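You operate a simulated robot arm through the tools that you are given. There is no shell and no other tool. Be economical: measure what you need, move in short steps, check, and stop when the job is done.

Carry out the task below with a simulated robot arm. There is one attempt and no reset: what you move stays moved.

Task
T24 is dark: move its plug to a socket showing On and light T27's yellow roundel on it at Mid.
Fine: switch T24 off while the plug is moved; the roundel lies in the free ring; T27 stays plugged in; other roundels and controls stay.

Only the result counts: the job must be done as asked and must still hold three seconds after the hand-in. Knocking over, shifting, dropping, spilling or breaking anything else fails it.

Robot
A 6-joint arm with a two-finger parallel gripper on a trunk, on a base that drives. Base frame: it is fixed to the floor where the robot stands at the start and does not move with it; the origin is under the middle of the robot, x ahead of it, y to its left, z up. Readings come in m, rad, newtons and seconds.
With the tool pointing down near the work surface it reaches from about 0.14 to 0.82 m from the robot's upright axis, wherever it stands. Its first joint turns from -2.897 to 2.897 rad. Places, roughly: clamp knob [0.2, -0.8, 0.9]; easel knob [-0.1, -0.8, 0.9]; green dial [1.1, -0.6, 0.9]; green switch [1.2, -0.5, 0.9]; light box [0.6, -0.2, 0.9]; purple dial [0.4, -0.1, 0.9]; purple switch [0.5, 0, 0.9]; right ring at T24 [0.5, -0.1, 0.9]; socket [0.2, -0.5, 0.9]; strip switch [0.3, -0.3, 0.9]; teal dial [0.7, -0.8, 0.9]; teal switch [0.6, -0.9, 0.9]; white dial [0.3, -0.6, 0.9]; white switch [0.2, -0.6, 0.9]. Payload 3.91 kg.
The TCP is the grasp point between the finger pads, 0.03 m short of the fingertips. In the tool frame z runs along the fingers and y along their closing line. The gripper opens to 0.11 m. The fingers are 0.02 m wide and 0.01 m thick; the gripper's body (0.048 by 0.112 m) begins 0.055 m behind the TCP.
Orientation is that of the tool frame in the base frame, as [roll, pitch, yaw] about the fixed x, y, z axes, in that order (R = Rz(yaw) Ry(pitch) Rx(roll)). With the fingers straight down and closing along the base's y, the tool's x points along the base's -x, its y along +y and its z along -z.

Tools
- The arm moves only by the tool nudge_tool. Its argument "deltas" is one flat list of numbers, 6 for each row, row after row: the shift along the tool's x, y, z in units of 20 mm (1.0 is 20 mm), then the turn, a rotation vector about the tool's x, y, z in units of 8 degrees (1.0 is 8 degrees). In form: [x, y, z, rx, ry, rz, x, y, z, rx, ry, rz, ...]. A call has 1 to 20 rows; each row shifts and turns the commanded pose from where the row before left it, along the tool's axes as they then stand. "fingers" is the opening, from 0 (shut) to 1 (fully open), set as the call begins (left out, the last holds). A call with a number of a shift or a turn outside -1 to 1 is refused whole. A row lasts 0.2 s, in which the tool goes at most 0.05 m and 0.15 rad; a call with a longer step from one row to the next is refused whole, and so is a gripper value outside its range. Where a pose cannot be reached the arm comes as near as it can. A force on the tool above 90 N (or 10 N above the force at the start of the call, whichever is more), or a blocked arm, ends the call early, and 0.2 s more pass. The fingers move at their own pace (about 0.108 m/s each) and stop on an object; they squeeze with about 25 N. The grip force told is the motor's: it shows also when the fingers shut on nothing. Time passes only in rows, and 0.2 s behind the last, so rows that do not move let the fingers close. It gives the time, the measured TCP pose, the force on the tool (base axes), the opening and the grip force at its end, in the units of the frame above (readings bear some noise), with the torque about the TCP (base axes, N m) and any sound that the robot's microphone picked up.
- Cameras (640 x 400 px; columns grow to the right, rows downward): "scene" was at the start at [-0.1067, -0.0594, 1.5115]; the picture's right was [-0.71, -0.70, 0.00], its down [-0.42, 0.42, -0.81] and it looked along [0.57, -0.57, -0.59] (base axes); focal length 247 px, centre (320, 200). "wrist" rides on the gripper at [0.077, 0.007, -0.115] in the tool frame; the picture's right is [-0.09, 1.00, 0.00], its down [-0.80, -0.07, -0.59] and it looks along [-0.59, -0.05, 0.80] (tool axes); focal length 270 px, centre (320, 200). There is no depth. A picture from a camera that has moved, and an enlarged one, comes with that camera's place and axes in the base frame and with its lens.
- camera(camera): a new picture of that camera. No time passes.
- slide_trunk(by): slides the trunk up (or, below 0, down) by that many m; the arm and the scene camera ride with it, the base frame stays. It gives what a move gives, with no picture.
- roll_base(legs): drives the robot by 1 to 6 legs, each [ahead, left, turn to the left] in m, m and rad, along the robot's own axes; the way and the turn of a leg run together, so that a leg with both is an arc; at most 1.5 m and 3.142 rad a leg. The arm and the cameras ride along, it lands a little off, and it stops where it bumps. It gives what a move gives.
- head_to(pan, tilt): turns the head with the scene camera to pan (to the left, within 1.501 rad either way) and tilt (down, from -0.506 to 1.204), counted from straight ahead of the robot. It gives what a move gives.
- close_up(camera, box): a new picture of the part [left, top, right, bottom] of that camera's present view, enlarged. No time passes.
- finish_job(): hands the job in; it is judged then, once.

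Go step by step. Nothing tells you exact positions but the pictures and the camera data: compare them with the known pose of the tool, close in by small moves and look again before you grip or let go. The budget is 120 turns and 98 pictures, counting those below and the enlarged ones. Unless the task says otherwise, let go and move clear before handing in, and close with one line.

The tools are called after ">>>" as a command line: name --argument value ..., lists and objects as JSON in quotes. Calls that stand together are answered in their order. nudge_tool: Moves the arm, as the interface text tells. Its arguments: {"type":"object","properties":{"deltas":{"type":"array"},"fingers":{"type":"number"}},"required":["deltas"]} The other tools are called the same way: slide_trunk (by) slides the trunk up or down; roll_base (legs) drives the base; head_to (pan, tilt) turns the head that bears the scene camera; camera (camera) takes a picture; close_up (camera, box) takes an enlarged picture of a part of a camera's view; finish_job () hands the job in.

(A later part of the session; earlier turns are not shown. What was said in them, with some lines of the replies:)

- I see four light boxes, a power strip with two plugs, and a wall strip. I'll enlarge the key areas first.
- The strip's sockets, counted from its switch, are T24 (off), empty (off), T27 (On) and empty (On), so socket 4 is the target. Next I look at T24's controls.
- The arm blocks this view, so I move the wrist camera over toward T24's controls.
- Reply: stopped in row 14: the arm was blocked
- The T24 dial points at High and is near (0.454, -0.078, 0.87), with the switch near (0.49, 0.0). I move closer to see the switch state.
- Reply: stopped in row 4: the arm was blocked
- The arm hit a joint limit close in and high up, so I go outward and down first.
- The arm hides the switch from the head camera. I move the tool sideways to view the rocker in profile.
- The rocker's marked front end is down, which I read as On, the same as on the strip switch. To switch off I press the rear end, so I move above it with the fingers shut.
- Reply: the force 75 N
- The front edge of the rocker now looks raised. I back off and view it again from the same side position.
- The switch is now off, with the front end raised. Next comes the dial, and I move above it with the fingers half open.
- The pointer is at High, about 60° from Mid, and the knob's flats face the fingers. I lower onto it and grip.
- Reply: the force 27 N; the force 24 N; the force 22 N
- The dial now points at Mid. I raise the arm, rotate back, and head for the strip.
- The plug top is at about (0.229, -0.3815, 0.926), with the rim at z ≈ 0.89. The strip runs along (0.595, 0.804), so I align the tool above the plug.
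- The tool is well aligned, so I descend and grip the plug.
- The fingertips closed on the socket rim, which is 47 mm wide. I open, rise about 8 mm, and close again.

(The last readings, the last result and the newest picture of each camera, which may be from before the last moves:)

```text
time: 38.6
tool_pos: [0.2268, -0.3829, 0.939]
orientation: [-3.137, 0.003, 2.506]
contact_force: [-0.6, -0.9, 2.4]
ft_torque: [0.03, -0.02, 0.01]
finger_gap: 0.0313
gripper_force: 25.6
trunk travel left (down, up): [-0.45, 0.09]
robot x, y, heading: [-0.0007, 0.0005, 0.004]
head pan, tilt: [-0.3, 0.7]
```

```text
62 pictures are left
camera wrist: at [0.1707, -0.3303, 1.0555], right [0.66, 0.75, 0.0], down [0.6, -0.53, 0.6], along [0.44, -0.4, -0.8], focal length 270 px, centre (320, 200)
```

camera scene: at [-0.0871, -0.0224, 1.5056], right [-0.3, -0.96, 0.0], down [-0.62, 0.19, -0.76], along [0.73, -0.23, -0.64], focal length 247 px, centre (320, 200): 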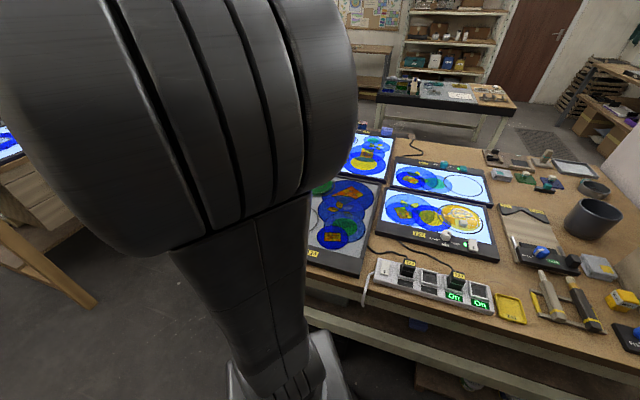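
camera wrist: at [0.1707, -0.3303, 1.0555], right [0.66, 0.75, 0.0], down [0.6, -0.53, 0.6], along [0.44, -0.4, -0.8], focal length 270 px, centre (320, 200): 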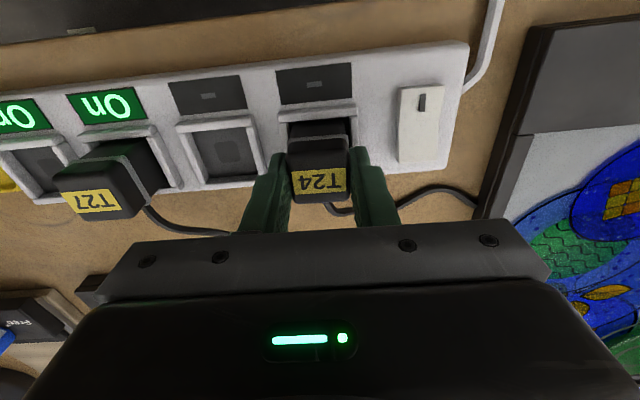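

The plug is gripped. I pull it straight up.

>>> nudge_tool --deltas '[0, 0, -0.3, 0, 0, 0, 0, 0, -0.3, 0, 0, 0, 0, 0, -0.5, 0, 0, 0, 0, 0, -1, 0, 0, 0, 0, 0, -1, 0, 0, 0]'

>>> camera --camera "wrist"

```text
time: 39.8
tool_pos: [0.2279, -0.3805, 1.001]
orientation: [-3.139, 0.0, 2.506]
contact_force: [-0.6, -0.3, -1.2]
ft_torque: [-0.01, -0.02, 0.01]
finger_gap: 0.0313
gripper_force: 25.2
trunk travel left (down, up): [-0.45, 0.09]
robot x, y, heading: [-0.0006, -0.0011, -0.001]
head pan, tilt: [-0.3, 0.7]
```

```text
61 pictures are left
camera wrist: at [0.171, -0.3283, 1.116], right [0.66, 0.75, 0.0], down [0.6, -0.53, 0.6], along [0.44, -0.4, -0.8], focal length 270 px, centre (320, 200)
```

wrist: 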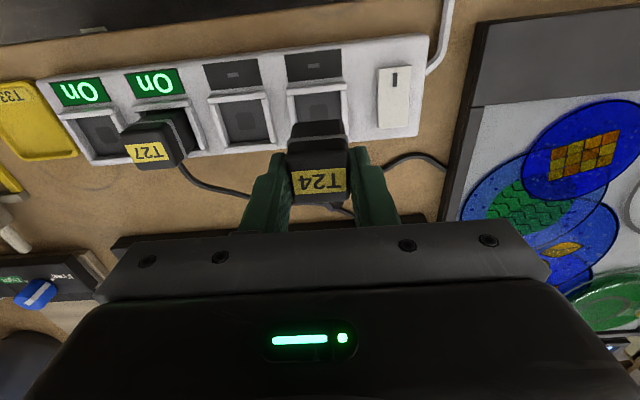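

>>> nudge_tool --deltas '[0, 0, -1, 0, 0, 0, 0, -1, -1, 0, 0, 0, 0, -1, 0, 0, 0, 0, 0, -1, 0, 0, 0, 0, 0, -1, 0, 0, 0, 0, 0, -1, 0, 0, 0, 0, 0, -1, 0, 0, 0, 0, 0, -1, 0, 0, 0, 0, 0, -1, 0, 0, 0, 0, 0, -1, 0, 0, 0, 0, 0, -0.58, 0, 0, 0, 0]'

>>> camera --camera "wrist"

```text
time: 42.2
tool_pos: [0.1142, -0.535, 1.0421]
orientation: [-3.138, 0.0, 2.505]
contact_force: [0.2, -0.4, -0.4]
ft_torque: [0.0, 0.0, 0.01]
finger_gap: 0.0317
gripper_force: 24.8
trunk travel left (down, up): [-0.45, 0.09]
robot x, y, heading: [0.0017, 0.0013, 0.003]
head pan, tilt: [-0.3, 0.7]
```

```text
60 pictures are left
camera wrist: at [0.0572, -0.4828, 1.158], right [0.66, 0.75, 0.0], down [0.6, -0.53, 0.6], along [0.44, -0.4, -0.8], focal length 270 px, centre (320, 200)
```

wrist: 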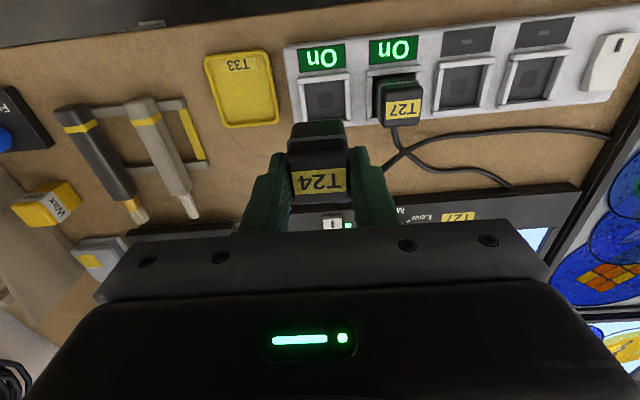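

>>> close_up --camera "wrist" --box '[270, 30, 430, 130]'

```text
4.00 times, centred on (350, 80) of wrist
camera zoom: at [0.0572, -0.4828, 1.158], right [0.66, 0.75, 0.0], down [0.6, -0.53, 0.6], along [0.44, -0.4, -0.8], focal length 1081 px, centre (200, 680)
```

zoom: 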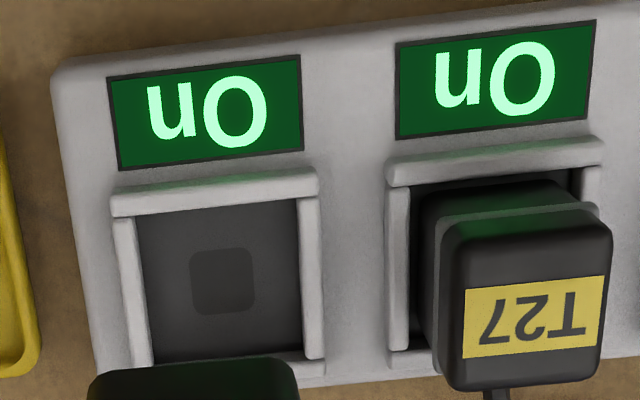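

I correct by a few millimetres and lower to just above the rim, then check from both cameras.

>>> nudge_tool --deltas '[-0.19, 0.165, 1, 0, 0, 0, 0, 0, 1, 0, 0, 0, 0, 0, 1, 0, 0, 0, 0, 0, 0.5, 0, 0, 0]'

>>> head_to --pan -0.95 --tilt 0.85

>>> camera --camera "scene"

>>> close_up --camera "wrist" --box '[240, 30, 400, 130]'

```text
time: 43.2
tool_pos: [0.119, -0.5353, 0.9725]
orientation: [-3.139, 0.002, 2.506]
contact_force: [0.5, 0.1, -1.3]
ft_torque: [0.03, 0.01, -0.01]
finger_gap: 0.0314
gripper_force: 24.5
trunk travel left (down, up): [-0.45, 0.09]
robot x, y, heading: [-0.0019, -0.0002, -0.006]
head pan, tilt: [-0.3, 0.7]
```

```text
time: 44.2
tool_pos: [0.1173, -0.5365, 0.9725]
orientation: [-3.138, 0.001, 2.504]
contact_force: [0.7, 0.1, -0.7]
ft_torque: [-0.01, -0.01, 0.01]
finger_gap: 0.0315
gripper_force: 25.2
trunk travel left (down, up): [-0.45, 0.09]
robot x, y, heading: [-0.0021, -0.0015, 0.0]
head pan, tilt: [-0.949, 0.85]
```

```text
58 pictures are left
camera scene: at [-0.1226, -0.0611, 1.4934], right [-0.81, -0.58, 0.0], down [-0.44, 0.61, -0.66], along [0.38, -0.54, -0.75], focal length 247 px, centre (320, 200)
```

scene: 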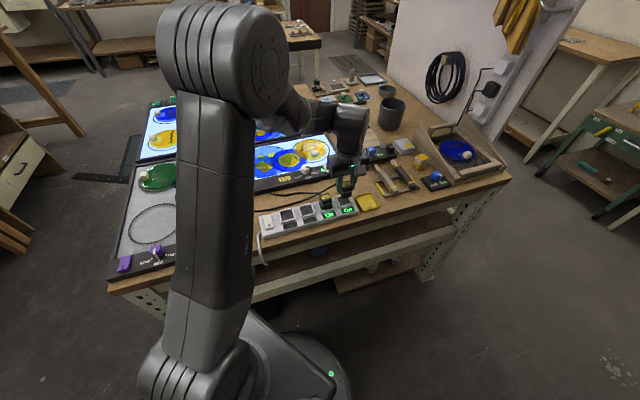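

```text
4.00 times, centred on (320, 80) of wrist
camera zoom: at [0.0612, -0.4831, 1.0875], right [0.66, 0.75, 0.0], down [0.6, -0.53, 0.6], along [0.44, -0.4, -0.8], focal length 1081 px, centre (320, 680)
```

zoom: 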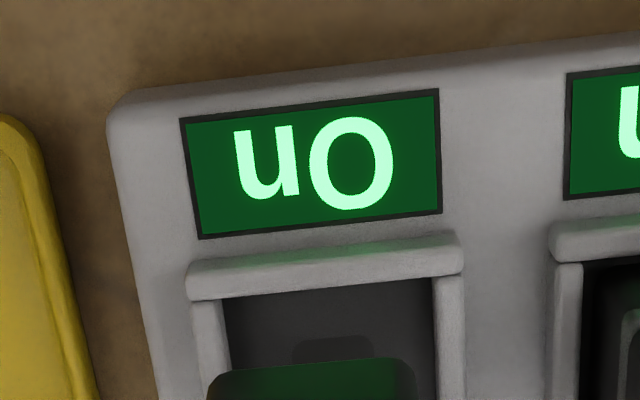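

Several measurements agree on about 2.5 mm more to the left along the strip. I apply that and lower gently.

>>> nudge_tool --deltas '[0, 0.125, 0, 0, 0, 0, 0, 0, 0.25, 0, 0, 0, 0, 0, 0.25, 0, 0, 0]'

>>> close_up --camera "wrist" --box '[240, 60, 400, 160]'

```text
time: 45.0
tool_pos: [0.1195, -0.533, 0.9625]
orientation: [-3.137, 0.0, 2.504]
contact_force: [0.8, 0.3, -0.6]
ft_torque: [-0.01, 0.01, 0.0]
finger_gap: 0.0316
gripper_force: 25.0
trunk travel left (down, up): [-0.45, 0.09]
robot x, y, heading: [-0.0024, -0.0003, 0.004]
head pan, tilt: [-0.949, 0.85]
```

```text
4.00 times, centred on (320, 110) of wrist
camera zoom: at [0.0635, -0.481, 1.0778], right [0.66, 0.75, 0.0], down [0.6, -0.53, 0.6], along [0.44, -0.4, -0.8], focal length 1081 px, centre (320, 560)
```

zoom: 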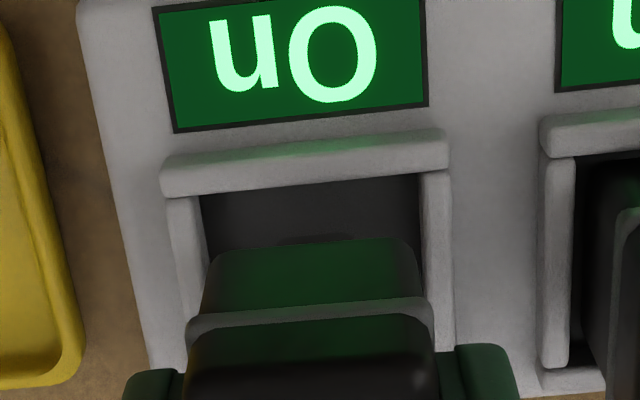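

>>> nudge_tool --deltas '[0, 0, 0.25, 0, 0, 0, 0, 0, 0.25, 0, 0, 0]'

>>> close_up --camera "wrist" --box '[240, 60, 400, 160]'

```text
time: 45.6
tool_pos: [0.1214, -0.5326, 0.9514]
orientation: [-3.138, 0.002, 2.505]
contact_force: [-0.4, -0.6, -1.6]
ft_torque: [0.04, 0.0, -0.03]
finger_gap: 0.0315
gripper_force: 24.9
trunk travel left (down, up): [-0.45, 0.09]
robot x, y, heading: [-0.0013, 0.0003, -0.001]
head pan, tilt: [-0.949, 0.85]
```

```text
4.00 times, centred on (320, 110) of wrist
camera zoom: at [0.0638, -0.4808, 1.0672], right [0.66, 0.75, 0.0], down [0.6, -0.53, 0.6], along [0.44, -0.4, -0.8], focal length 1081 px, centre (320, 560)
```

zoom: 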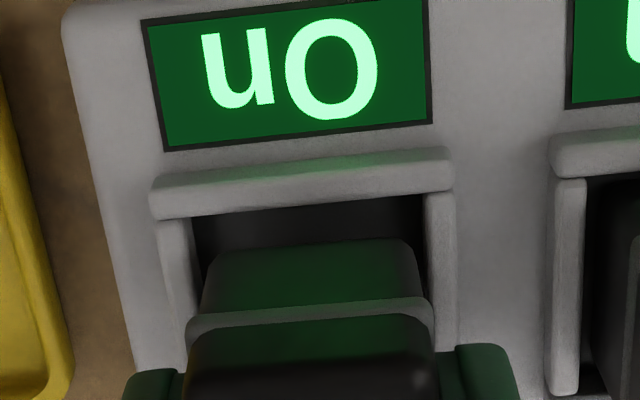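

>>> nudge_tool --deltas '[0, 0.05, 0.2, 0, 0, 0, 0, 0, 0.2, 0, 0, 0, 0, 0, 0.2, 0, 0, 0]'

>>> close_up --camera "wrist" --box '[240, 60, 400, 160]'

```text
time: 46.5
tool_pos: [0.1217, -0.5326, 0.941]
orientation: [-3.139, 0.0, 2.506]
contact_force: [0.5, -0.5, 1.2]
ft_torque: [0.02, 0.01, -0.01]
finger_gap: 0.0317
gripper_force: 24.9
trunk travel left (down, up): [-0.45, 0.09]
robot x, y, heading: [0.0003, -0.0004, 0.001]
head pan, tilt: [-0.949, 0.85]
```

```text
4.00 times, centred on (320, 110) of wrist
camera zoom: at [0.0643, -0.48, 1.0556], right [0.66, 0.75, 0.0], down [0.6, -0.53, 0.6], along [0.44, -0.4, -0.8], focal length 1081 px, centre (320, 560)
```

zoom: 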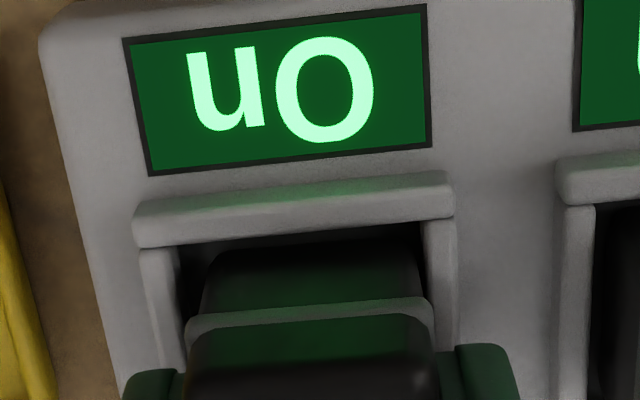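

>>> nudge_tool --deltas '[0, -0.05, 0, 0, 0, 0, 0, 0, 0.15, 0, 0, 0, 0, 0, 0.1, 0, 0, 0]'

>>> close_up --camera "wrist" --box '[240, 60, 400, 160]'

```text
time: 47.2
tool_pos: [0.1197, -0.5329, 0.9369]
orientation: [-3.137, 0.004, 2.505]
contact_force: [3.3, 1.2, 17.8]
ft_torque: [0.11, -0.15, 0.0]
finger_gap: 0.0315
gripper_force: 25.2
trunk travel left (down, up): [-0.45, 0.09]
robot x, y, heading: [0.0016, 0.0012, -0.003]
head pan, tilt: [-0.949, 0.85]
```

```text
4.00 times, centred on (320, 110) of wrist
camera zoom: at [0.0631, -0.4806, 1.052], right [0.66, 0.75, -0.01], down [0.6, -0.53, 0.6], along [0.44, -0.4, -0.8], focal length 1081 px, centre (320, 560)
```

zoom: 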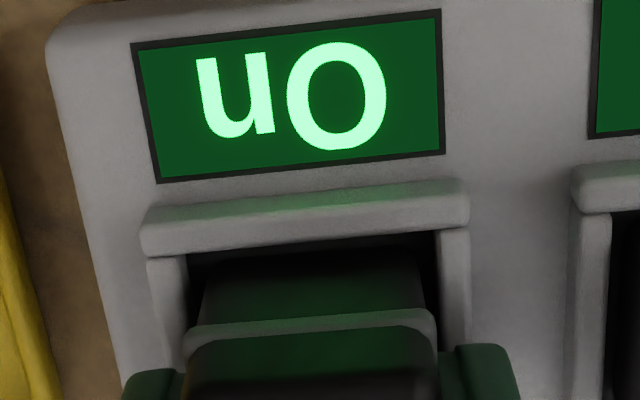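

>>> nudge_tool --deltas '[0, 0, 0.1, 0, 0, 0]'

>>> nudge_tool --deltas '[0, 0, -0.1, 0, 0, 0, 0, 0, 0, 0, 0, 0, 0, 0, 0, 0, 0, 0]' --fingers 0.45

>>> nudge_tool --deltas '[0, 0, -0.5, 0, 0, 0, 0, 0, -1, 0, 0, 0, 0, 0, -1, 0, 0, 0, 0, 0, -1, 0, 0, 0, 0.5, 0, -1, 0, 0, 0]'

>>> camera --camera "wrist"

```text
time: 47.6
tool_pos: [0.1206, -0.5339, 0.9333]
orientation: [-3.135, 0.002, 2.505]
contact_force: [4.0, 1.2, 14.9]
ft_torque: [0.05, -0.13, -0.01]
finger_gap: 0.0316
gripper_force: 25.2
trunk travel left (down, up): [-0.45, 0.09]
robot x, y, heading: [0.0009, -0.0011, -0.0]
head pan, tilt: [-0.949, 0.85]
```

```text
time: 48.5
tool_pos: [0.1195, -0.5341, 0.9348]
orientation: [-3.138, 0.002, 2.506]
contact_force: [-0.3, 1.1, 0.1]
ft_torque: [0.01, -0.03, -0.02]
finger_gap: 0.0496
gripper_force: 0.2
trunk travel left (down, up): [-0.45, 0.09]
robot x, y, heading: [0.0022, 0.0019, 0.001]
head pan, tilt: [-0.949, 0.85]
```

```text
time: 49.6
tool_pos: [0.1119, -0.5255, 1.025]
orientation: [-3.138, 0.002, 2.501]
contact_force: [-0.6, -1.0, 0.4]
ft_torque: [-0.02, -0.02, -0.02]
finger_gap: 0.0494
gripper_force: 0.0
trunk travel left (down, up): [-0.45, 0.09]
robot x, y, heading: [-0.0036, -0.0003, -0.0]
head pan, tilt: [-0.949, 0.85]
```

```text
52 pictures are left
camera wrist: at [0.0548, -0.4748, 1.1412], right [0.66, 0.75, 0.0], down [0.6, -0.53, 0.6], along [0.44, -0.4, -0.8], focal length 270 px, centre (320, 200)
```

wrist: 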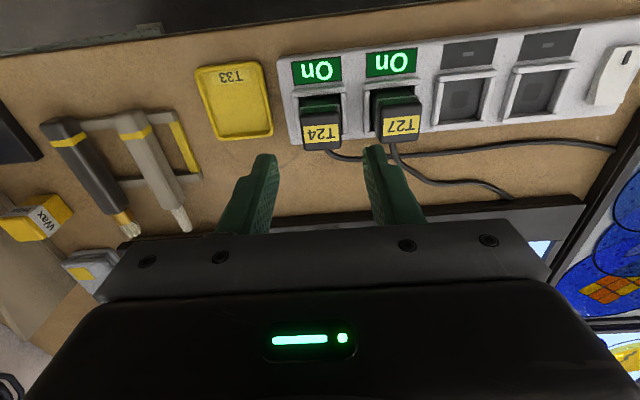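

>>> close_up --camera "wrist" --box '[270, 60, 430, 160]'

```text
4.00 times, centred on (350, 110) of wrist
camera zoom: at [0.0548, -0.4748, 1.1412], right [0.66, 0.75, 0.0], down [0.6, -0.53, 0.6], along [0.44, -0.4, -0.8], focal length 1081 px, centre (200, 560)
```

zoom: 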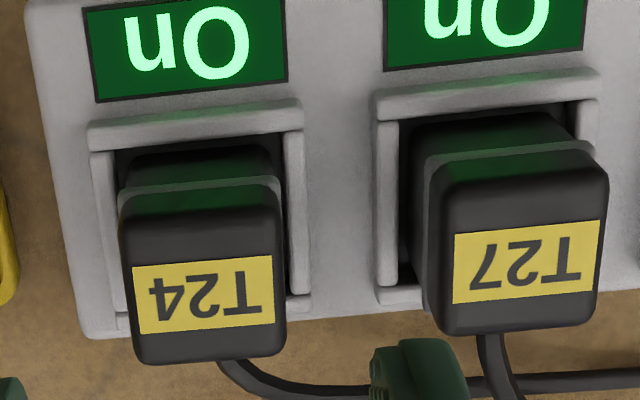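

The plug is seated like its neighbour. Next is the yellow roundel on T27, so I move to view it.

>>> nudge_tool --deltas '[0, 0.3, -1, 0, 0, 0, 0, 0.3, -1, 0, 0, 0, -1, 0.3, -1, 0, 0, 0, -1, 0.3, 0, 0, 0, 0, -1, 0.3, 0, 0, 0, 0, -1, 0.3, 0, 0, 0, 0, -1, 0.3, 0, 0, 0, 0]' --fingers 0.55

>>> camera --camera "wrist"

```text
time: 51.2
tool_pos: [0.2191, -0.5523, 1.0831]
orientation: [-3.137, 0.0, 2.505]
contact_force: [0.0, 0.7, 0.0]
ft_torque: [0.02, -0.02, -0.03]
finger_gap: 0.0604
gripper_force: 0.1
trunk travel left (down, up): [-0.45, 0.09]
robot x, y, heading: [-0.0008, 0.0017, -0.007]
head pan, tilt: [-0.949, 0.85]
```

```text
50 pictures are left
camera wrist: at [0.1611, -0.5003, 1.2001], right [0.66, 0.75, 0.0], down [0.6, -0.53, 0.6], along [0.44, -0.4, -0.8], focal length 270 px, centre (320, 200)
```

wrist: 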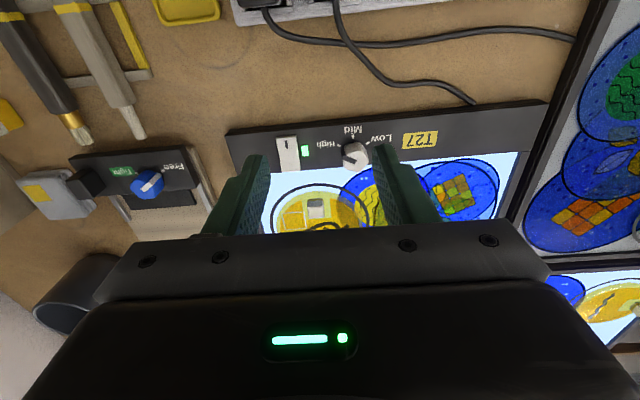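

>>> close_up --camera "wrist" --box '[240, 140, 400, 240]'

>>> nudge_tool --deltas '[-1, 0, 0, 0, 0, 0, -1, 0, 0, 0, 0, 0, -1, 0, 0, 0, 0, 0]'

>>> close_up --camera "wrist" --box '[200, 90, 440, 240]'

```text
4.00 times, centred on (320, 190) of wrist
camera zoom: at [0.1611, -0.5003, 1.2001], right [0.66, 0.75, 0.0], down [0.6, -0.53, 0.6], along [0.44, -0.4, -0.8], focal length 1081 px, centre (320, 240)
```

zoom: 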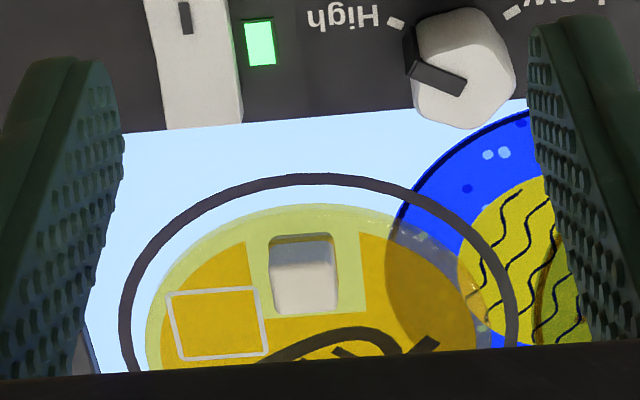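

```text
time: 52.0
tool_pos: [0.2671, -0.5892, 1.0855]
orientation: [-3.138, 0.001, 2.505]
contact_force: [0.6, -0.5, 0.2]
ft_torque: [-0.01, -0.01, 0.0]
finger_gap: 0.0607
gripper_force: 0.1
trunk travel left (down, up): [-0.45, 0.09]
robot x, y, heading: [0.001, 0.0007, -0.003]
head pan, tilt: [-0.949, 0.85]
```

```text
2.67 times, centred on (320, 165) of wrist
camera zoom: at [0.2099, -0.5362, 1.2005], right [0.66, 0.75, 0.0], down [0.6, -0.53, 0.6], along [0.44, -0.4, -0.8], focal length 721 px, centre (320, 293)
```

zoom: 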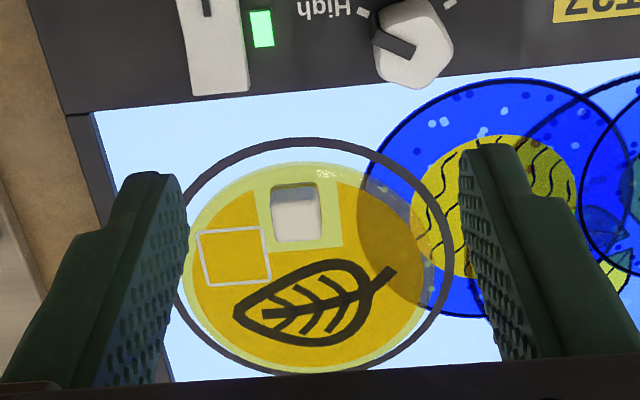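

>>> nudge_tool --deltas '[-0.96, -0.186, 0.4, 0, 0, 0, -0.96, -0.186, 0.8, 0, 0, 0, -0.96, -0.186, 0.8, 0, 0, 0, -0.96, -0.186, 0.8, 0, 0, 0, -0.96, -0.186, 0.8, 0, 0, 0, 0, 0, 0.8, 0, 0, 0]'

>>> camera --camera "wrist"

>>> close_up --camera "wrist" --box '[240, 80, 400, 180]'

```text
time: 53.5
tool_pos: [0.3325, -0.6602, 0.9959]
orientation: [-3.14, 0.002, 2.506]
contact_force: [-0.8, -0.1, 0.9]
ft_torque: [-0.02, -0.01, -0.02]
finger_gap: 0.0604
gripper_force: 0.0
trunk travel left (down, up): [-0.45, 0.09]
robot x, y, heading: [0.0012, 0.001, 0.0]
head pan, tilt: [-0.949, 0.85]
```

```text
47 pictures are left
camera wrist: at [0.2754, -0.6079, 1.112], right [0.66, 0.75, 0.0], down [0.6, -0.53, 0.6], along [0.44, -0.4, -0.8], focal length 270 px, centre (320, 200)
```

wrist: 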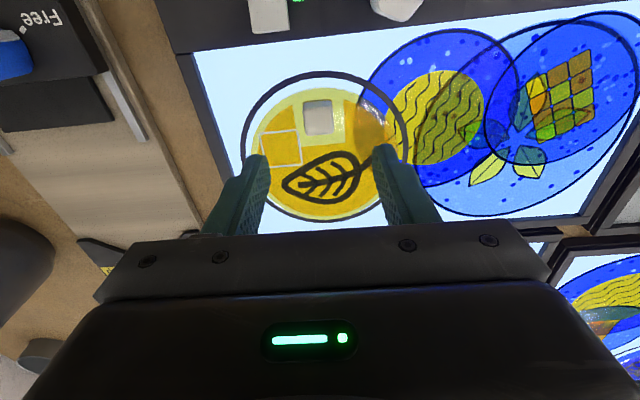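

```text
4.00 times, centred on (320, 130) of wrist
camera zoom: at [0.2754, -0.6079, 1.112], right [0.66, 0.75, 0.0], down [0.6, -0.53, 0.6], along [0.44, -0.4, -0.8], focal length 1081 px, centre (320, 480)
```

zoom: 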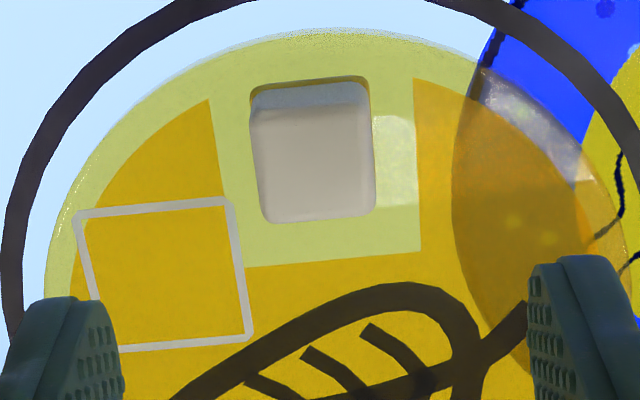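

The knob top is at about z 0.915 and lies 5 mm toward the front of the current tool position. I correct for that and descend to grip it.

>>> nudge_tool --deltas '[0.25, -0.03, 0.7, 0, 0, 0, 0, 0, 1, 0, 0, 0, 0, 0, 1, 0, 0, 0, 0, 0, 0.3, 0, 0, 0]'

>>> close_up --camera "wrist" --box '[240, 80, 400, 180]'

```text
time: 54.5
tool_pos: [0.3271, -0.6594, 0.9367]
orientation: [-3.139, 0.002, 2.504]
contact_force: [0.2, -0.4, 0.4]
ft_torque: [-0.01, 0.02, 0.03]
finger_gap: 0.0604
gripper_force: 0.1
trunk travel left (down, up): [-0.45, 0.09]
robot x, y, heading: [-0.0003, 0.0017, 0.002]
head pan, tilt: [-0.949, 0.85]
```

```text
4.00 times, centred on (320, 130) of wrist
camera zoom: at [0.2704, -0.6069, 1.0522], right [0.66, 0.75, 0.0], down [0.6, -0.53, 0.6], along [0.44, -0.4, -0.8], focal length 1081 px, centre (320, 480)
```

zoom: 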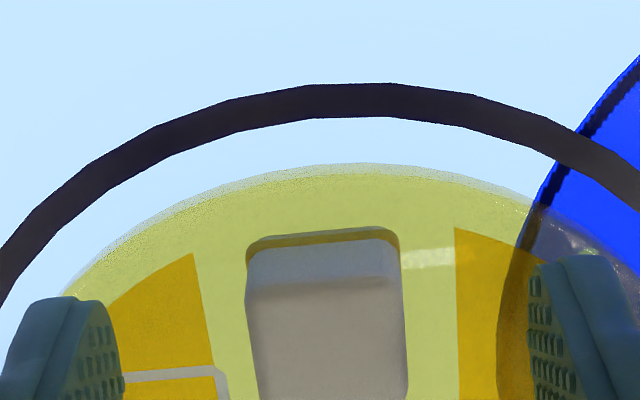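

>>> nudge_tool --deltas '[0, 0.03, 0.1, 0, 0, 0, 0, 0, 0.05, 0, 0, 0]'

>>> nudge_tool --deltas '[0, 0, 0, 0, 0, 0, 0, 0, 0, 0, 0, 0, 0, 0, 0, 0, 0, 0]' --fingers 0

>>> nudge_tool --deltas '[0, 0, -0.25, 0, 0, 0, 0, 0, -0.25, 0, 0, 0]'

>>> camera --camera "wrist"

```text
time: 55.0
tool_pos: [0.3281, -0.6582, 0.9346]
orientation: [-3.137, 0.003, 2.503]
contact_force: [0.4, 0.5, -0.9]
ft_torque: [-0.01, 0.01, 0.03]
finger_gap: 0.0608
gripper_force: 0.1
trunk travel left (down, up): [-0.45, 0.09]
robot x, y, heading: [-0.0004, 0.0038, 0.001]
head pan, tilt: [-0.949, 0.85]
```

```text
time: 55.9
tool_pos: [0.3274, -0.6579, 0.9351]
orientation: [-3.139, 0.002, 2.504]
contact_force: [0.1, -0.4, -0.7]
ft_torque: [0.01, -0.08, 0.05]
finger_gap: 0.0212
gripper_force: 24.8
trunk travel left (down, up): [-0.45, 0.09]
robot x, y, heading: [-0.0019, 0.0002, 0.005]
head pan, tilt: [-0.949, 0.85]
```

```text
time: 56.5
tool_pos: [0.328, -0.658, 0.9435]
orientation: [-3.137, 0.001, 2.505]
contact_force: [0.4, -0.4, -1.0]
ft_torque: [0.04, 0.01, 0.01]
finger_gap: 0.0215
gripper_force: 25.1
trunk travel left (down, up): [-0.45, 0.09]
robot x, y, heading: [0.0002, -0.0003, 0.005]
head pan, tilt: [-0.949, 0.85]
```

```text
44 pictures are left
camera wrist: at [0.2705, -0.6056, 1.0598], right [0.66, 0.75, 0.0], down [0.6, -0.53, 0.6], along [0.44, -0.4, -0.8], focal length 270 px, centre (320, 200)
```

wrist: 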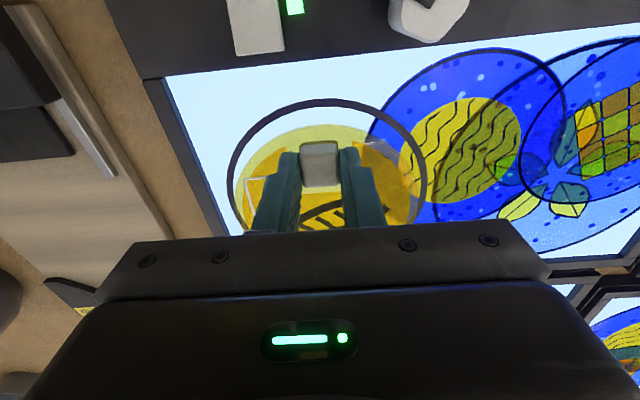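

The roundel is gripped. I lift it and carry it toward T24's free ring, which I estimate is centred near (0.53, -0.13).

>>> nudge_tool --deltas '[0, 0, -0.5, 0, 0, 0, 0, 0, -1, 0, 0, 0, 0, 0, -1, 0, 0, 0, 0, 0, -1, 0, 0, 0, 0, 0, -1, 0, 0, 0, 0, 0.5, 0, 0, 0, 0, 0.3, 1, 0, 0, 0, 0, 0.36, 1, 0, 0, 0, 0, 0.36, 1, 0, 0, 0, 0, 0.36, 1, 0, 0, 0, 0, 0.36, 1, 0, 0, 0, 0, 0.36, 1, 0, 0, 0, 0, 0.36, 1, 0, 0, 0, 0, 0.36, 1, 0, 0, 0, 0, 0.36, 1, 0, 0, 0, 0, 0.36, 1, 0, 0, 0, 0, 0.36, 1, 0, 0, 0, 0, 0.36, 1, 0, 0, 0, 0, 0.36, 1, 0, 0, 0, 0]'

>>> nudge_tool --deltas '[0.36, 1, 0, 0, 0, 0, 0.36, 1, 0, 0, 0, 0, 0.36, 1, 0, 0, 0, 0, 0.36, 1, 0, 0, 0, 0, 0.36, 1, 0, 0, 0, 0, 0.36, 1, 0, 0, 0, 0, 0.36, 1, 0, 0, 0, 0, 0.36, 1, 0, 0, 0, 0, 0.36, 1, 0, 0, 0, 0, 0.36, 1, 0, 0, 0, 0, 0.36, 1, 0, 0, 0, 0, 0.36, 1, 0, 0, 0, 0, 0.36, 1, 0, 0, 0, 0]'

>>> camera --camera "wrist"

```text
time: 60.5
tool_pos: [0.4149, -0.3849, 1.0336]
orientation: [-3.139, 0.003, 2.503]
contact_force: [-0.1, 0.2, -1.4]
ft_torque: [0.01, 0.05, -0.02]
finger_gap: 0.0215
gripper_force: 24.9
trunk travel left (down, up): [-0.45, 0.09]
robot x, y, heading: [-0.0016, 0.0005, 0.001]
head pan, tilt: [-0.949, 0.85]
```

```text
time: 63.2
tool_pos: [0.4947, -0.1208, 1.0322]
orientation: [-3.138, 0.003, 2.503]
contact_force: [0.0, 0.0, -0.8]
ft_torque: [0.03, 0.04, 0.01]
finger_gap: 0.0215
gripper_force: 24.9
trunk travel left (down, up): [-0.45, 0.09]
robot x, y, heading: [0.0038, -0.0013, -0.001]
head pan, tilt: [-0.949, 0.85]
```

```text
43 pictures are left
camera wrist: at [0.4381, -0.0684, 1.1477], right [0.66, 0.75, 0.0], down [0.6, -0.53, 0.6], along [0.44, -0.4, -0.8], focal length 270 px, centre (320, 200)
```

wrist: 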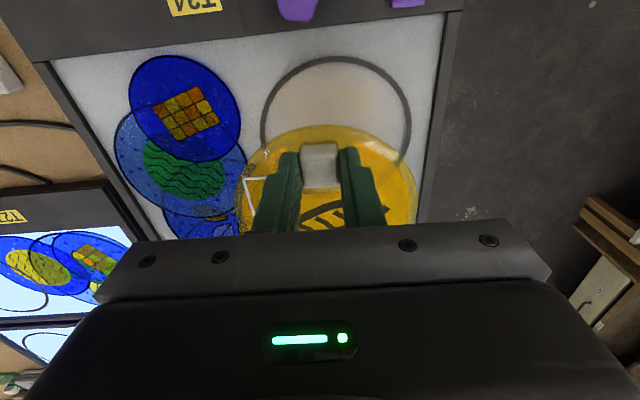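

>>> close_up --camera "wrist" --box '[230, 40, 440, 180]'

```text
2.86 times, centred on (335, 110) of wrist
camera zoom: at [0.4381, -0.0684, 1.1477], right [0.66, 0.75, 0.0], down [0.6, -0.53, 0.6], along [0.44, -0.4, -0.8], focal length 772 px, centre (277, 457)
```

zoom: 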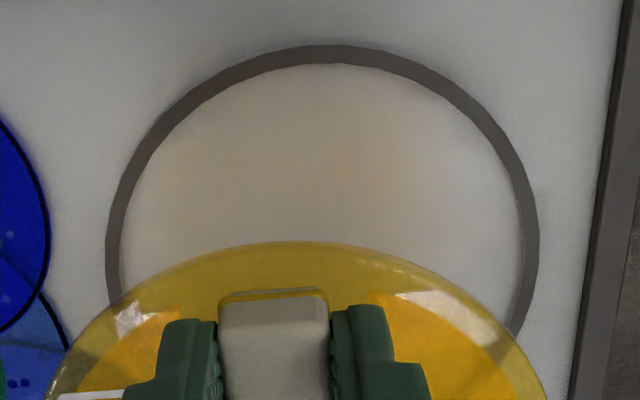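

>>> nudge_tool --deltas '[0.4, 0.69, 0, 0, 0, 0, 0, 0, 1, 0, 0, 0, 0, 0, 1, 0, 0, 0, 0, 0, 1, 0, 0, 0, 0, 0, 0.8, 0, 0, 0]'

>>> camera --camera "wrist"

>>> close_up --camera "wrist" --box '[200, 80, 440, 230]'

```text
time: 64.5
tool_pos: [0.4952, -0.1051, 0.9561]
orientation: [-3.139, 0.003, 2.504]
contact_force: [-0.3, -0.2, -1.0]
ft_torque: [0.03, 0.06, 0.04]
finger_gap: 0.0213
gripper_force: 24.8
trunk travel left (down, up): [-0.45, 0.09]
robot x, y, heading: [0.0018, 0.004, -0.003]
head pan, tilt: [-0.949, 0.85]
```

```text
41 pictures are left
camera wrist: at [0.4379, -0.0535, 1.0711], right [0.66, 0.75, 0.0], down [0.6, -0.53, 0.6], along [0.44, -0.4, -0.8], focal length 270 px, centre (320, 200)
```

wrist: 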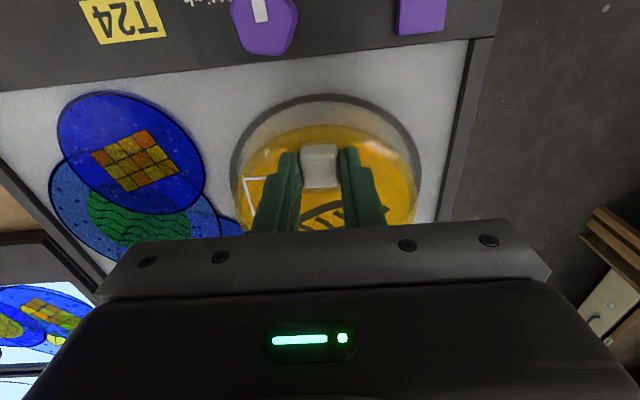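

```text
2.67 times, centred on (320, 155) of wrist
camera zoom: at [0.4379, -0.0535, 1.0711], right [0.66, 0.75, 0.0], down [0.6, -0.53, 0.6], along [0.44, -0.4, -0.8], focal length 721 px, centre (320, 320)
```

zoom: 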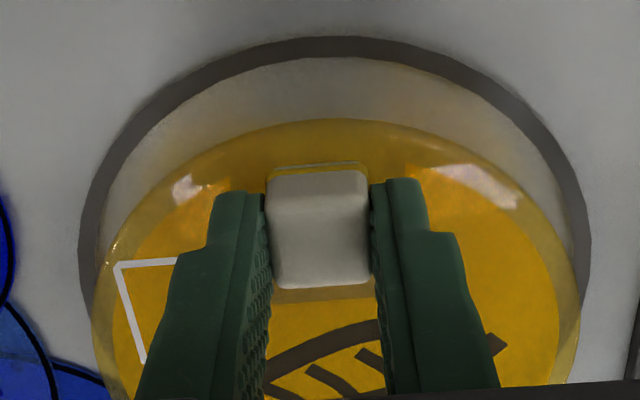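

The ring and the disc line up to within about 1 mm. I lower in small steps.

>>> nudge_tool --deltas '[-0.03, 0.02, 0.3, 0, 0, 0, 0, 0, 0.25, 0, 0, 0, 0, 0, 0.2, 0, 0, 0]'

>>> close_up --camera "wrist" --box '[200, 80, 440, 230]'

```text
time: 65.2
tool_pos: [0.4966, -0.1071, 0.9407]
orientation: [-3.138, 0.003, 2.503]
contact_force: [0.3, -1.0, -1.3]
ft_torque: [0.03, 0.05, -0.01]
finger_gap: 0.0212
gripper_force: 24.7
trunk travel left (down, up): [-0.45, 0.09]
robot x, y, heading: [-0.0019, -0.004, 0.004]
head pan, tilt: [-0.949, 0.85]
```

```text
2.67 times, centred on (320, 155) of wrist
camera zoom: at [0.4389, -0.0535, 1.0564], right [0.66, 0.75, 0.0], down [0.6, -0.53, 0.6], along [0.44, -0.4, -0.8], focal length 721 px, centre (320, 320)
```

zoom: 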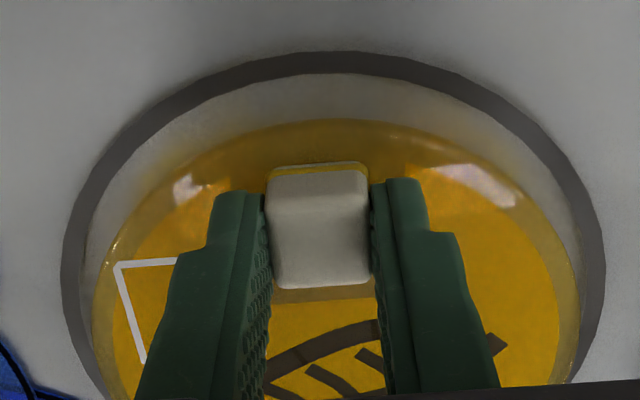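

>>> nudge_tool --deltas '[0, 0, 0.15, 0, 0, 0, 0, 0, 0.1, 0, 0, 0]'

>>> close_up --camera "wrist" --box '[200, 80, 440, 230]'

```text
time: 65.8
tool_pos: [0.497, -0.1059, 0.9354]
orientation: [-3.139, 0.002, 2.505]
contact_force: [0.1, -0.3, -1.3]
ft_torque: [0.02, 0.04, -0.02]
finger_gap: 0.0215
gripper_force: 24.6
trunk travel left (down, up): [-0.45, 0.09]
robot x, y, heading: [-0.0028, 0.0023, 0.004]
head pan, tilt: [-0.949, 0.85]
```

```text
2.67 times, centred on (320, 155) of wrist
camera zoom: at [0.4391, -0.0533, 1.0517], right [0.66, 0.75, 0.0], down [0.6, -0.53, 0.6], along [0.44, -0.4, -0.8], focal length 721 px, centre (320, 320)
```

zoom: 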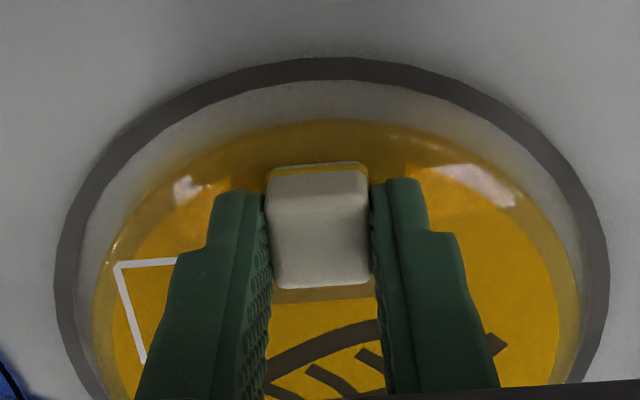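

>>> nudge_tool --deltas '[0, 0, 0.08, 0, 0, 0, 0, 0, 0.05, 0, 0, 0]'

```text
time: 66.5
tool_pos: [0.4955, -0.1055, 0.9349]
orientation: [-3.137, 0.002, 2.504]
contact_force: [-0.4, -0.9, 1.3]
ft_torque: [0.02, -0.19, -0.06]
finger_gap: 0.0215
gripper_force: 25.2
trunk travel left (down, up): [-0.45, 0.09]
robot x, y, heading: [-0.0013, -0.0001, 0.001]
head pan, tilt: [-0.949, 0.85]
```

It has touched down. I release and rise.

>>> nudge_tool --deltas '[0, 0, 0.03, 0, 0, 0]'

>>> nudge_tool --deltas '[0, 0, 0, 0, 0, 0, 0, 0, 0, 0, 0, 0, 0, 0, -0.5, 0, 0, 0, 0, 0, -1, 0, 0, 0, 0, 0, -1, 0, 0, 0, 0, 0, -1, 0, 0, 0, 0, 0, -1, 0, 0, 0, 0, 0, -1, 0, 0, 0]' --fingers 0.45

>>> camera --camera "wrist"

>>> close_up --camera "wrist" --box '[200, 40, 440, 190]'

```text
time: 66.8
tool_pos: [0.4953, -0.107, 0.9349]
orientation: [-3.138, 0.004, 2.506]
contact_force: [-1.4, -0.5, 7.2]
ft_torque: [-0.17, -0.22, -0.02]
finger_gap: 0.0215
gripper_force: 25.4
trunk travel left (down, up): [-0.45, 0.09]
robot x, y, heading: [-0.0002, -0.0012, -0.001]
head pan, tilt: [-0.949, 0.85]
```

```text
time: 68.7
tool_pos: [0.4947, -0.1048, 1.0431]
orientation: [-3.137, -0.002, 2.505]
contact_force: [-0.5, -0.4, 0.1]
ft_torque: [0.0, 0.0, -0.01]
finger_gap: 0.0495
gripper_force: 0.0
trunk travel left (down, up): [-0.45, 0.09]
robot x, y, heading: [-0.0008, 0.0002, 0.002]
head pan, tilt: [-0.949, 0.85]
```

```text
37 pictures are left
camera wrist: at [0.4393, -0.0528, 1.1591], right [0.66, 0.75, 0.0], down [0.6, -0.53, 0.6], along [0.44, -0.4, -0.8], focal length 270 px, centre (320, 200)
```

wrist: 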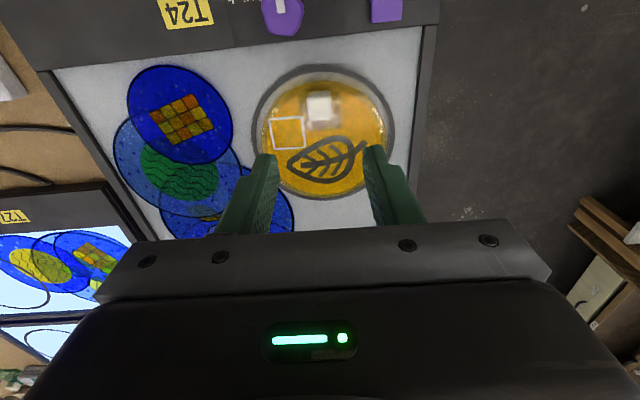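

```text
2.67 times, centred on (320, 115) of wrist
camera zoom: at [0.4393, -0.0528, 1.1591], right [0.66, 0.75, 0.0], down [0.6, -0.53, 0.6], along [0.44, -0.4, -0.8], focal length 721 px, centre (320, 427)
```

zoom: 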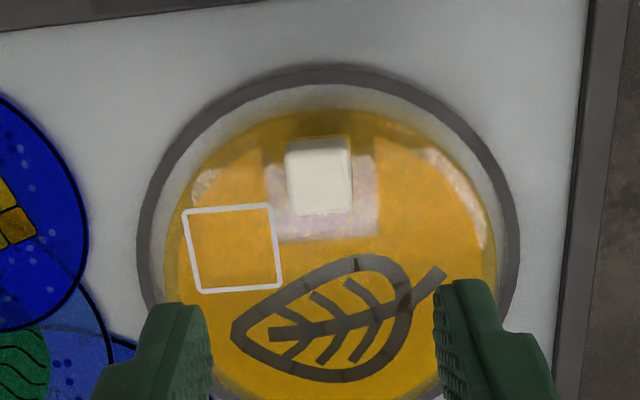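

The roundel lies in the ring. Now I move with closed fingers above the front (marked) end of T24's switch.

>>> nudge_tool --deltas '[0.942, 0.59, 0, 0, 0, 0, 0.942, 0.59, 0, 0, 0, 0, 0.942, 0.59, 0, 0, 0, 0, 0.942, 0.59, 0, 0, 0, 0, 0.942, 0.59, 0, 0, 0, 0, 0, 0, 0.9, 0, 0, 0, 0, 0, 0.9, 0, 0, 0, 0, 0, 0.9, 0, 0, 0, 0, 0, 0.9, 0, 0, 0]' --fingers 0

>>> camera --camera "wrist"

```text
time: 70.7
tool_pos: [0.4576, -0.0034, 0.9701]
orientation: [-3.138, 0.001, 2.502]
contact_force: [0.3, 0.2, 0.2]
ft_torque: [0.0, -0.02, 0.01]
finger_gap: 0.0
gripper_force: 25.1
trunk travel left (down, up): [-0.45, 0.09]
robot x, y, heading: [-0.0005, 0.0013, 0.001]
head pan, tilt: [-0.949, 0.85]
```

```text
35 pictures are left
camera wrist: at [0.4002, 0.0496, 1.0861], right [0.66, 0.75, 0.0], down [0.6, -0.53, 0.6], along [0.44, -0.4, -0.8], focal length 270 px, centre (320, 200)
```

wrist: 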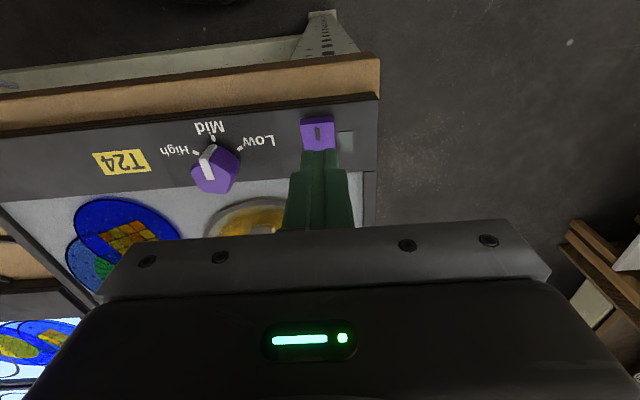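

>>> nudge_tool --deltas '[0.2, 0, 0.5, 0, 0, 0, 0, 0, 0.5, 0, 0, 0, 0, 0, 0.25, 0, 0, 0, 0, 0, 0.2, 0, 0, 0]'

```text
time: 71.7
tool_pos: [0.4543, 0.0, 0.9408]
orientation: [-3.138, -0.001, 2.506]
contact_force: [-0.1, -0.4, 0.4]
ft_torque: [0.0, 0.01, 0.01]
finger_gap: 0.0002
gripper_force: 24.9
trunk travel left (down, up): [-0.45, 0.09]
robot x, y, heading: [0.0021, 0.001, 0.0]
head pan, tilt: [-0.949, 0.85]
```

>>> nudge_tool --deltas '[0, 0, 0.15, 0, 0, 0, 0, 0, 0.15, 0, 0, 0]'

>>> nudge_tool --deltas '[0, 0, 0.08, 0, 0, 0, 0, 0, 0.05, 0, 0, 0]'

>>> camera --camera "wrist"

```text
time: 72.2
tool_pos: [0.4533, 0.0006, 0.935]
orientation: [-3.137, 0.002, 2.505]
contact_force: [-0.4, -0.9, 1.2]
ft_torque: [-0.03, 0.02, 0.01]
finger_gap: 0.0002
gripper_force: 25.1
trunk travel left (down, up): [-0.45, 0.09]
robot x, y, heading: [0.0022, -0.0001, -0.005]
head pan, tilt: [-0.949, 0.85]
```

```text
time: 72.8
tool_pos: [0.4534, 0.0002, 0.9326]
orientation: [-3.137, 0.002, 2.502]
contact_force: [-0.8, -0.2, 0.2]
ft_torque: [-0.01, 0.0, 0.03]
finger_gap: 0.0
gripper_force: 24.8
trunk travel left (down, up): [-0.45, 0.09]
robot x, y, heading: [-0.0002, 0.0008, -0.001]
head pan, tilt: [-0.949, 0.85]
```

```text
34 pictures are left
camera wrist: at [0.3963, 0.0527, 1.048], right [0.66, 0.75, 0.0], down [0.6, -0.53, 0.6], along [0.44, -0.4, -0.8], focal length 270 px, centre (320, 200)
```

wrist: 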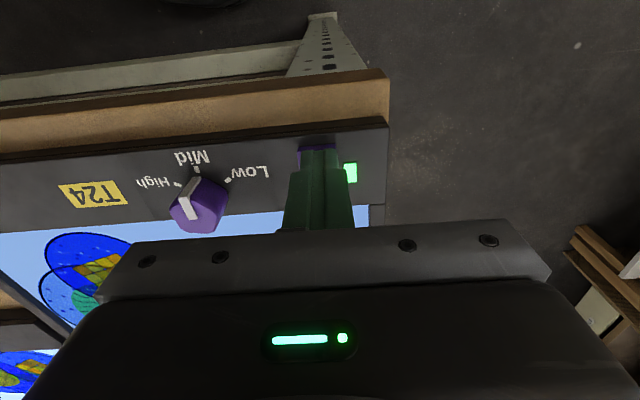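

T24's lamp is green and the box glows. I back off and check everything.

>>> nudge_tool --deltas '[0, 0, -0.5, 0, 0, 0, 0, 0, -1, 0, 0, 0, 0, 0, -1, 0, 0, 0, 0.3, 0, -1, 0, 0, 0, 0.5, 0, -1, 0, 0, 0, 0, 0, -1, 0, 0, 0, 0, 0, -1, 0, 0, 0, 0, 0, -1, 0, 0, 0]'

>>> camera --camera "wrist"

>>> close_up --camera "wrist" --box '[180, 100, 380, 225]'

```text
time: 74.7
tool_pos: [0.438, 0.0109, 1.0838]
orientation: [-3.138, 0.002, 2.505]
contact_force: [0.2, -0.1, -0.4]
ft_torque: [0.0, 0.02, 0.04]
finger_gap: 0.0003
gripper_force: 25.3
trunk travel left (down, up): [-0.45, 0.09]
robot x, y, heading: [-0.0005, -0.0012, -0.002]
head pan, tilt: [-0.949, 0.85]
```

```text
33 pictures are left
camera wrist: at [0.3816, 0.063, 1.1992], right [0.66, 0.75, 0.0], down [0.6, -0.53, 0.6], along [0.44, -0.4, -0.8], focal length 270 px, centre (320, 200)
```

wrist: 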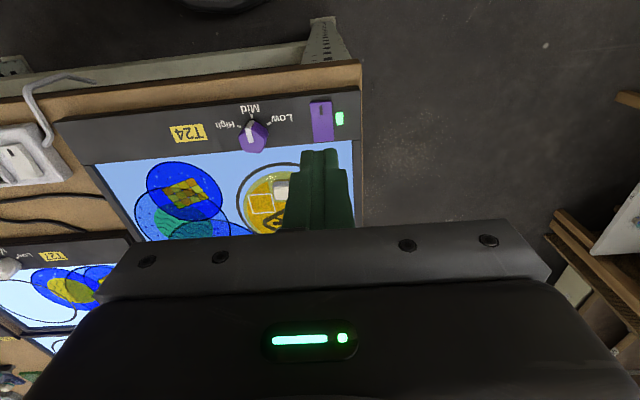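

```text
3.20 times, centred on (280, 162) of wrist
camera zoom: at [0.3816, 0.063, 1.1992], right [0.66, 0.75, 0.0], down [0.6, -0.53, 0.6], along [0.44, -0.4, -0.8], focal length 865 px, centre (448, 320)
```

zoom: 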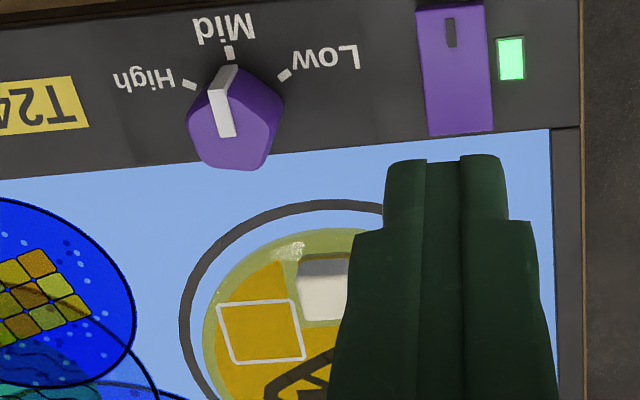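

>>> nudge_tool --deltas '[-1, 0, -0.8, 0, 0, 0, -1, 0, -0.8, 0, 0, 0, -1, 0, -0.8, 0, 0, 0, -1, 0, -0.8, 0, 0, 0, -1, 0, -0.5, 0, 0, 0]' --fingers 1

>>> camera --camera "wrist"

>>> close_up --camera "wrist" --box '[200, 100, 400, 225]'

>>> camera --camera "scene"

```text
time: 75.8
tool_pos: [0.5209, -0.0493, 1.1575]
orientation: [-3.139, -0.001, 2.504]
contact_force: [-0.2, -0.7, 0.3]
ft_torque: [0.0, -0.01, -0.02]
finger_gap: 0.1099
gripper_force: 0.0
trunk travel left (down, up): [-0.45, 0.09]
robot x, y, heading: [-0.0025, -0.0013, 0.004]
head pan, tilt: [-0.949, 0.85]
```

```text
31 pictures are left
camera wrist: at [0.4639, 0.0034, 1.2736], right [0.66, 0.75, 0.0], down [0.6, -0.53, 0.6], along [0.44, -0.4, -0.8], focal length 270 px, centre (320, 200)
```

wrist: 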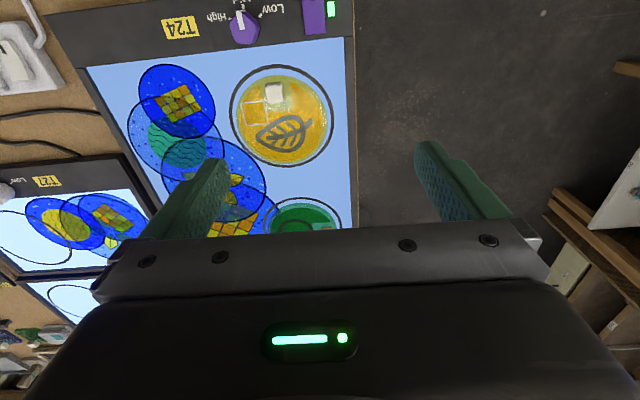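

```text
3.20 times, centred on (300, 162) of wrist
camera zoom: at [0.4639, 0.0034, 1.2736], right [0.66, 0.75, 0.0], down [0.6, -0.53, 0.6], along [0.44, -0.4, -0.8], focal length 865 px, centre (384, 320)
```

zoom: 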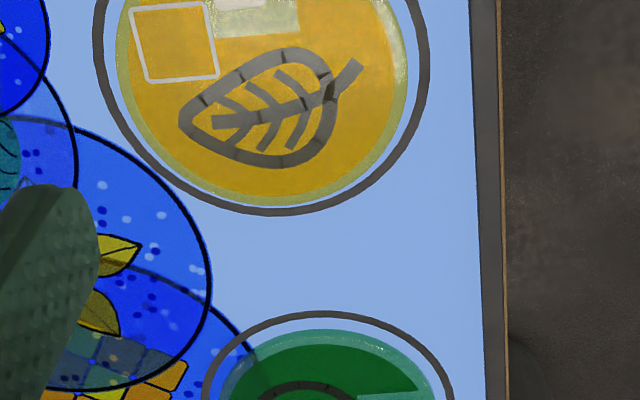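

```text
29 pictures are left
camera scene: at [-0.1223, -0.061, 1.4934], right [-0.81, -0.58, 0.0], down [-0.44, 0.61, -0.66], along [0.38, -0.54, -0.75], focal length 247 px, centre (320, 200)
```

scene: 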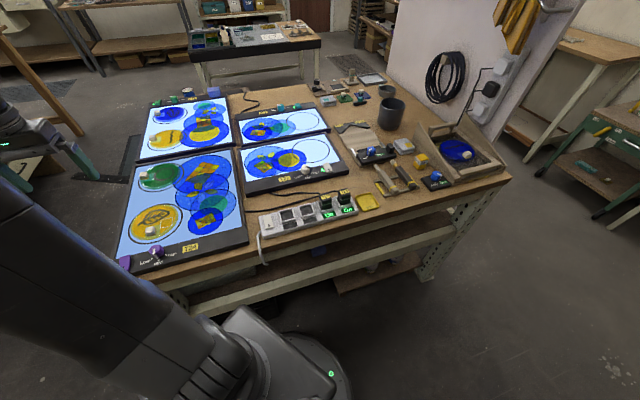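

T24 is lit at Mid with the yellow roundel inside its ring. T27 is still plugged in and lit, nothing else has moved, and the arm is clear, so I hand the job in.

>>> finish_job

```text
The job is handed in.
```

T24 was switched off while its plug was moved to the free On socket, then switched back on, and it now lights T27's yellow roundel in its ring at Mid.
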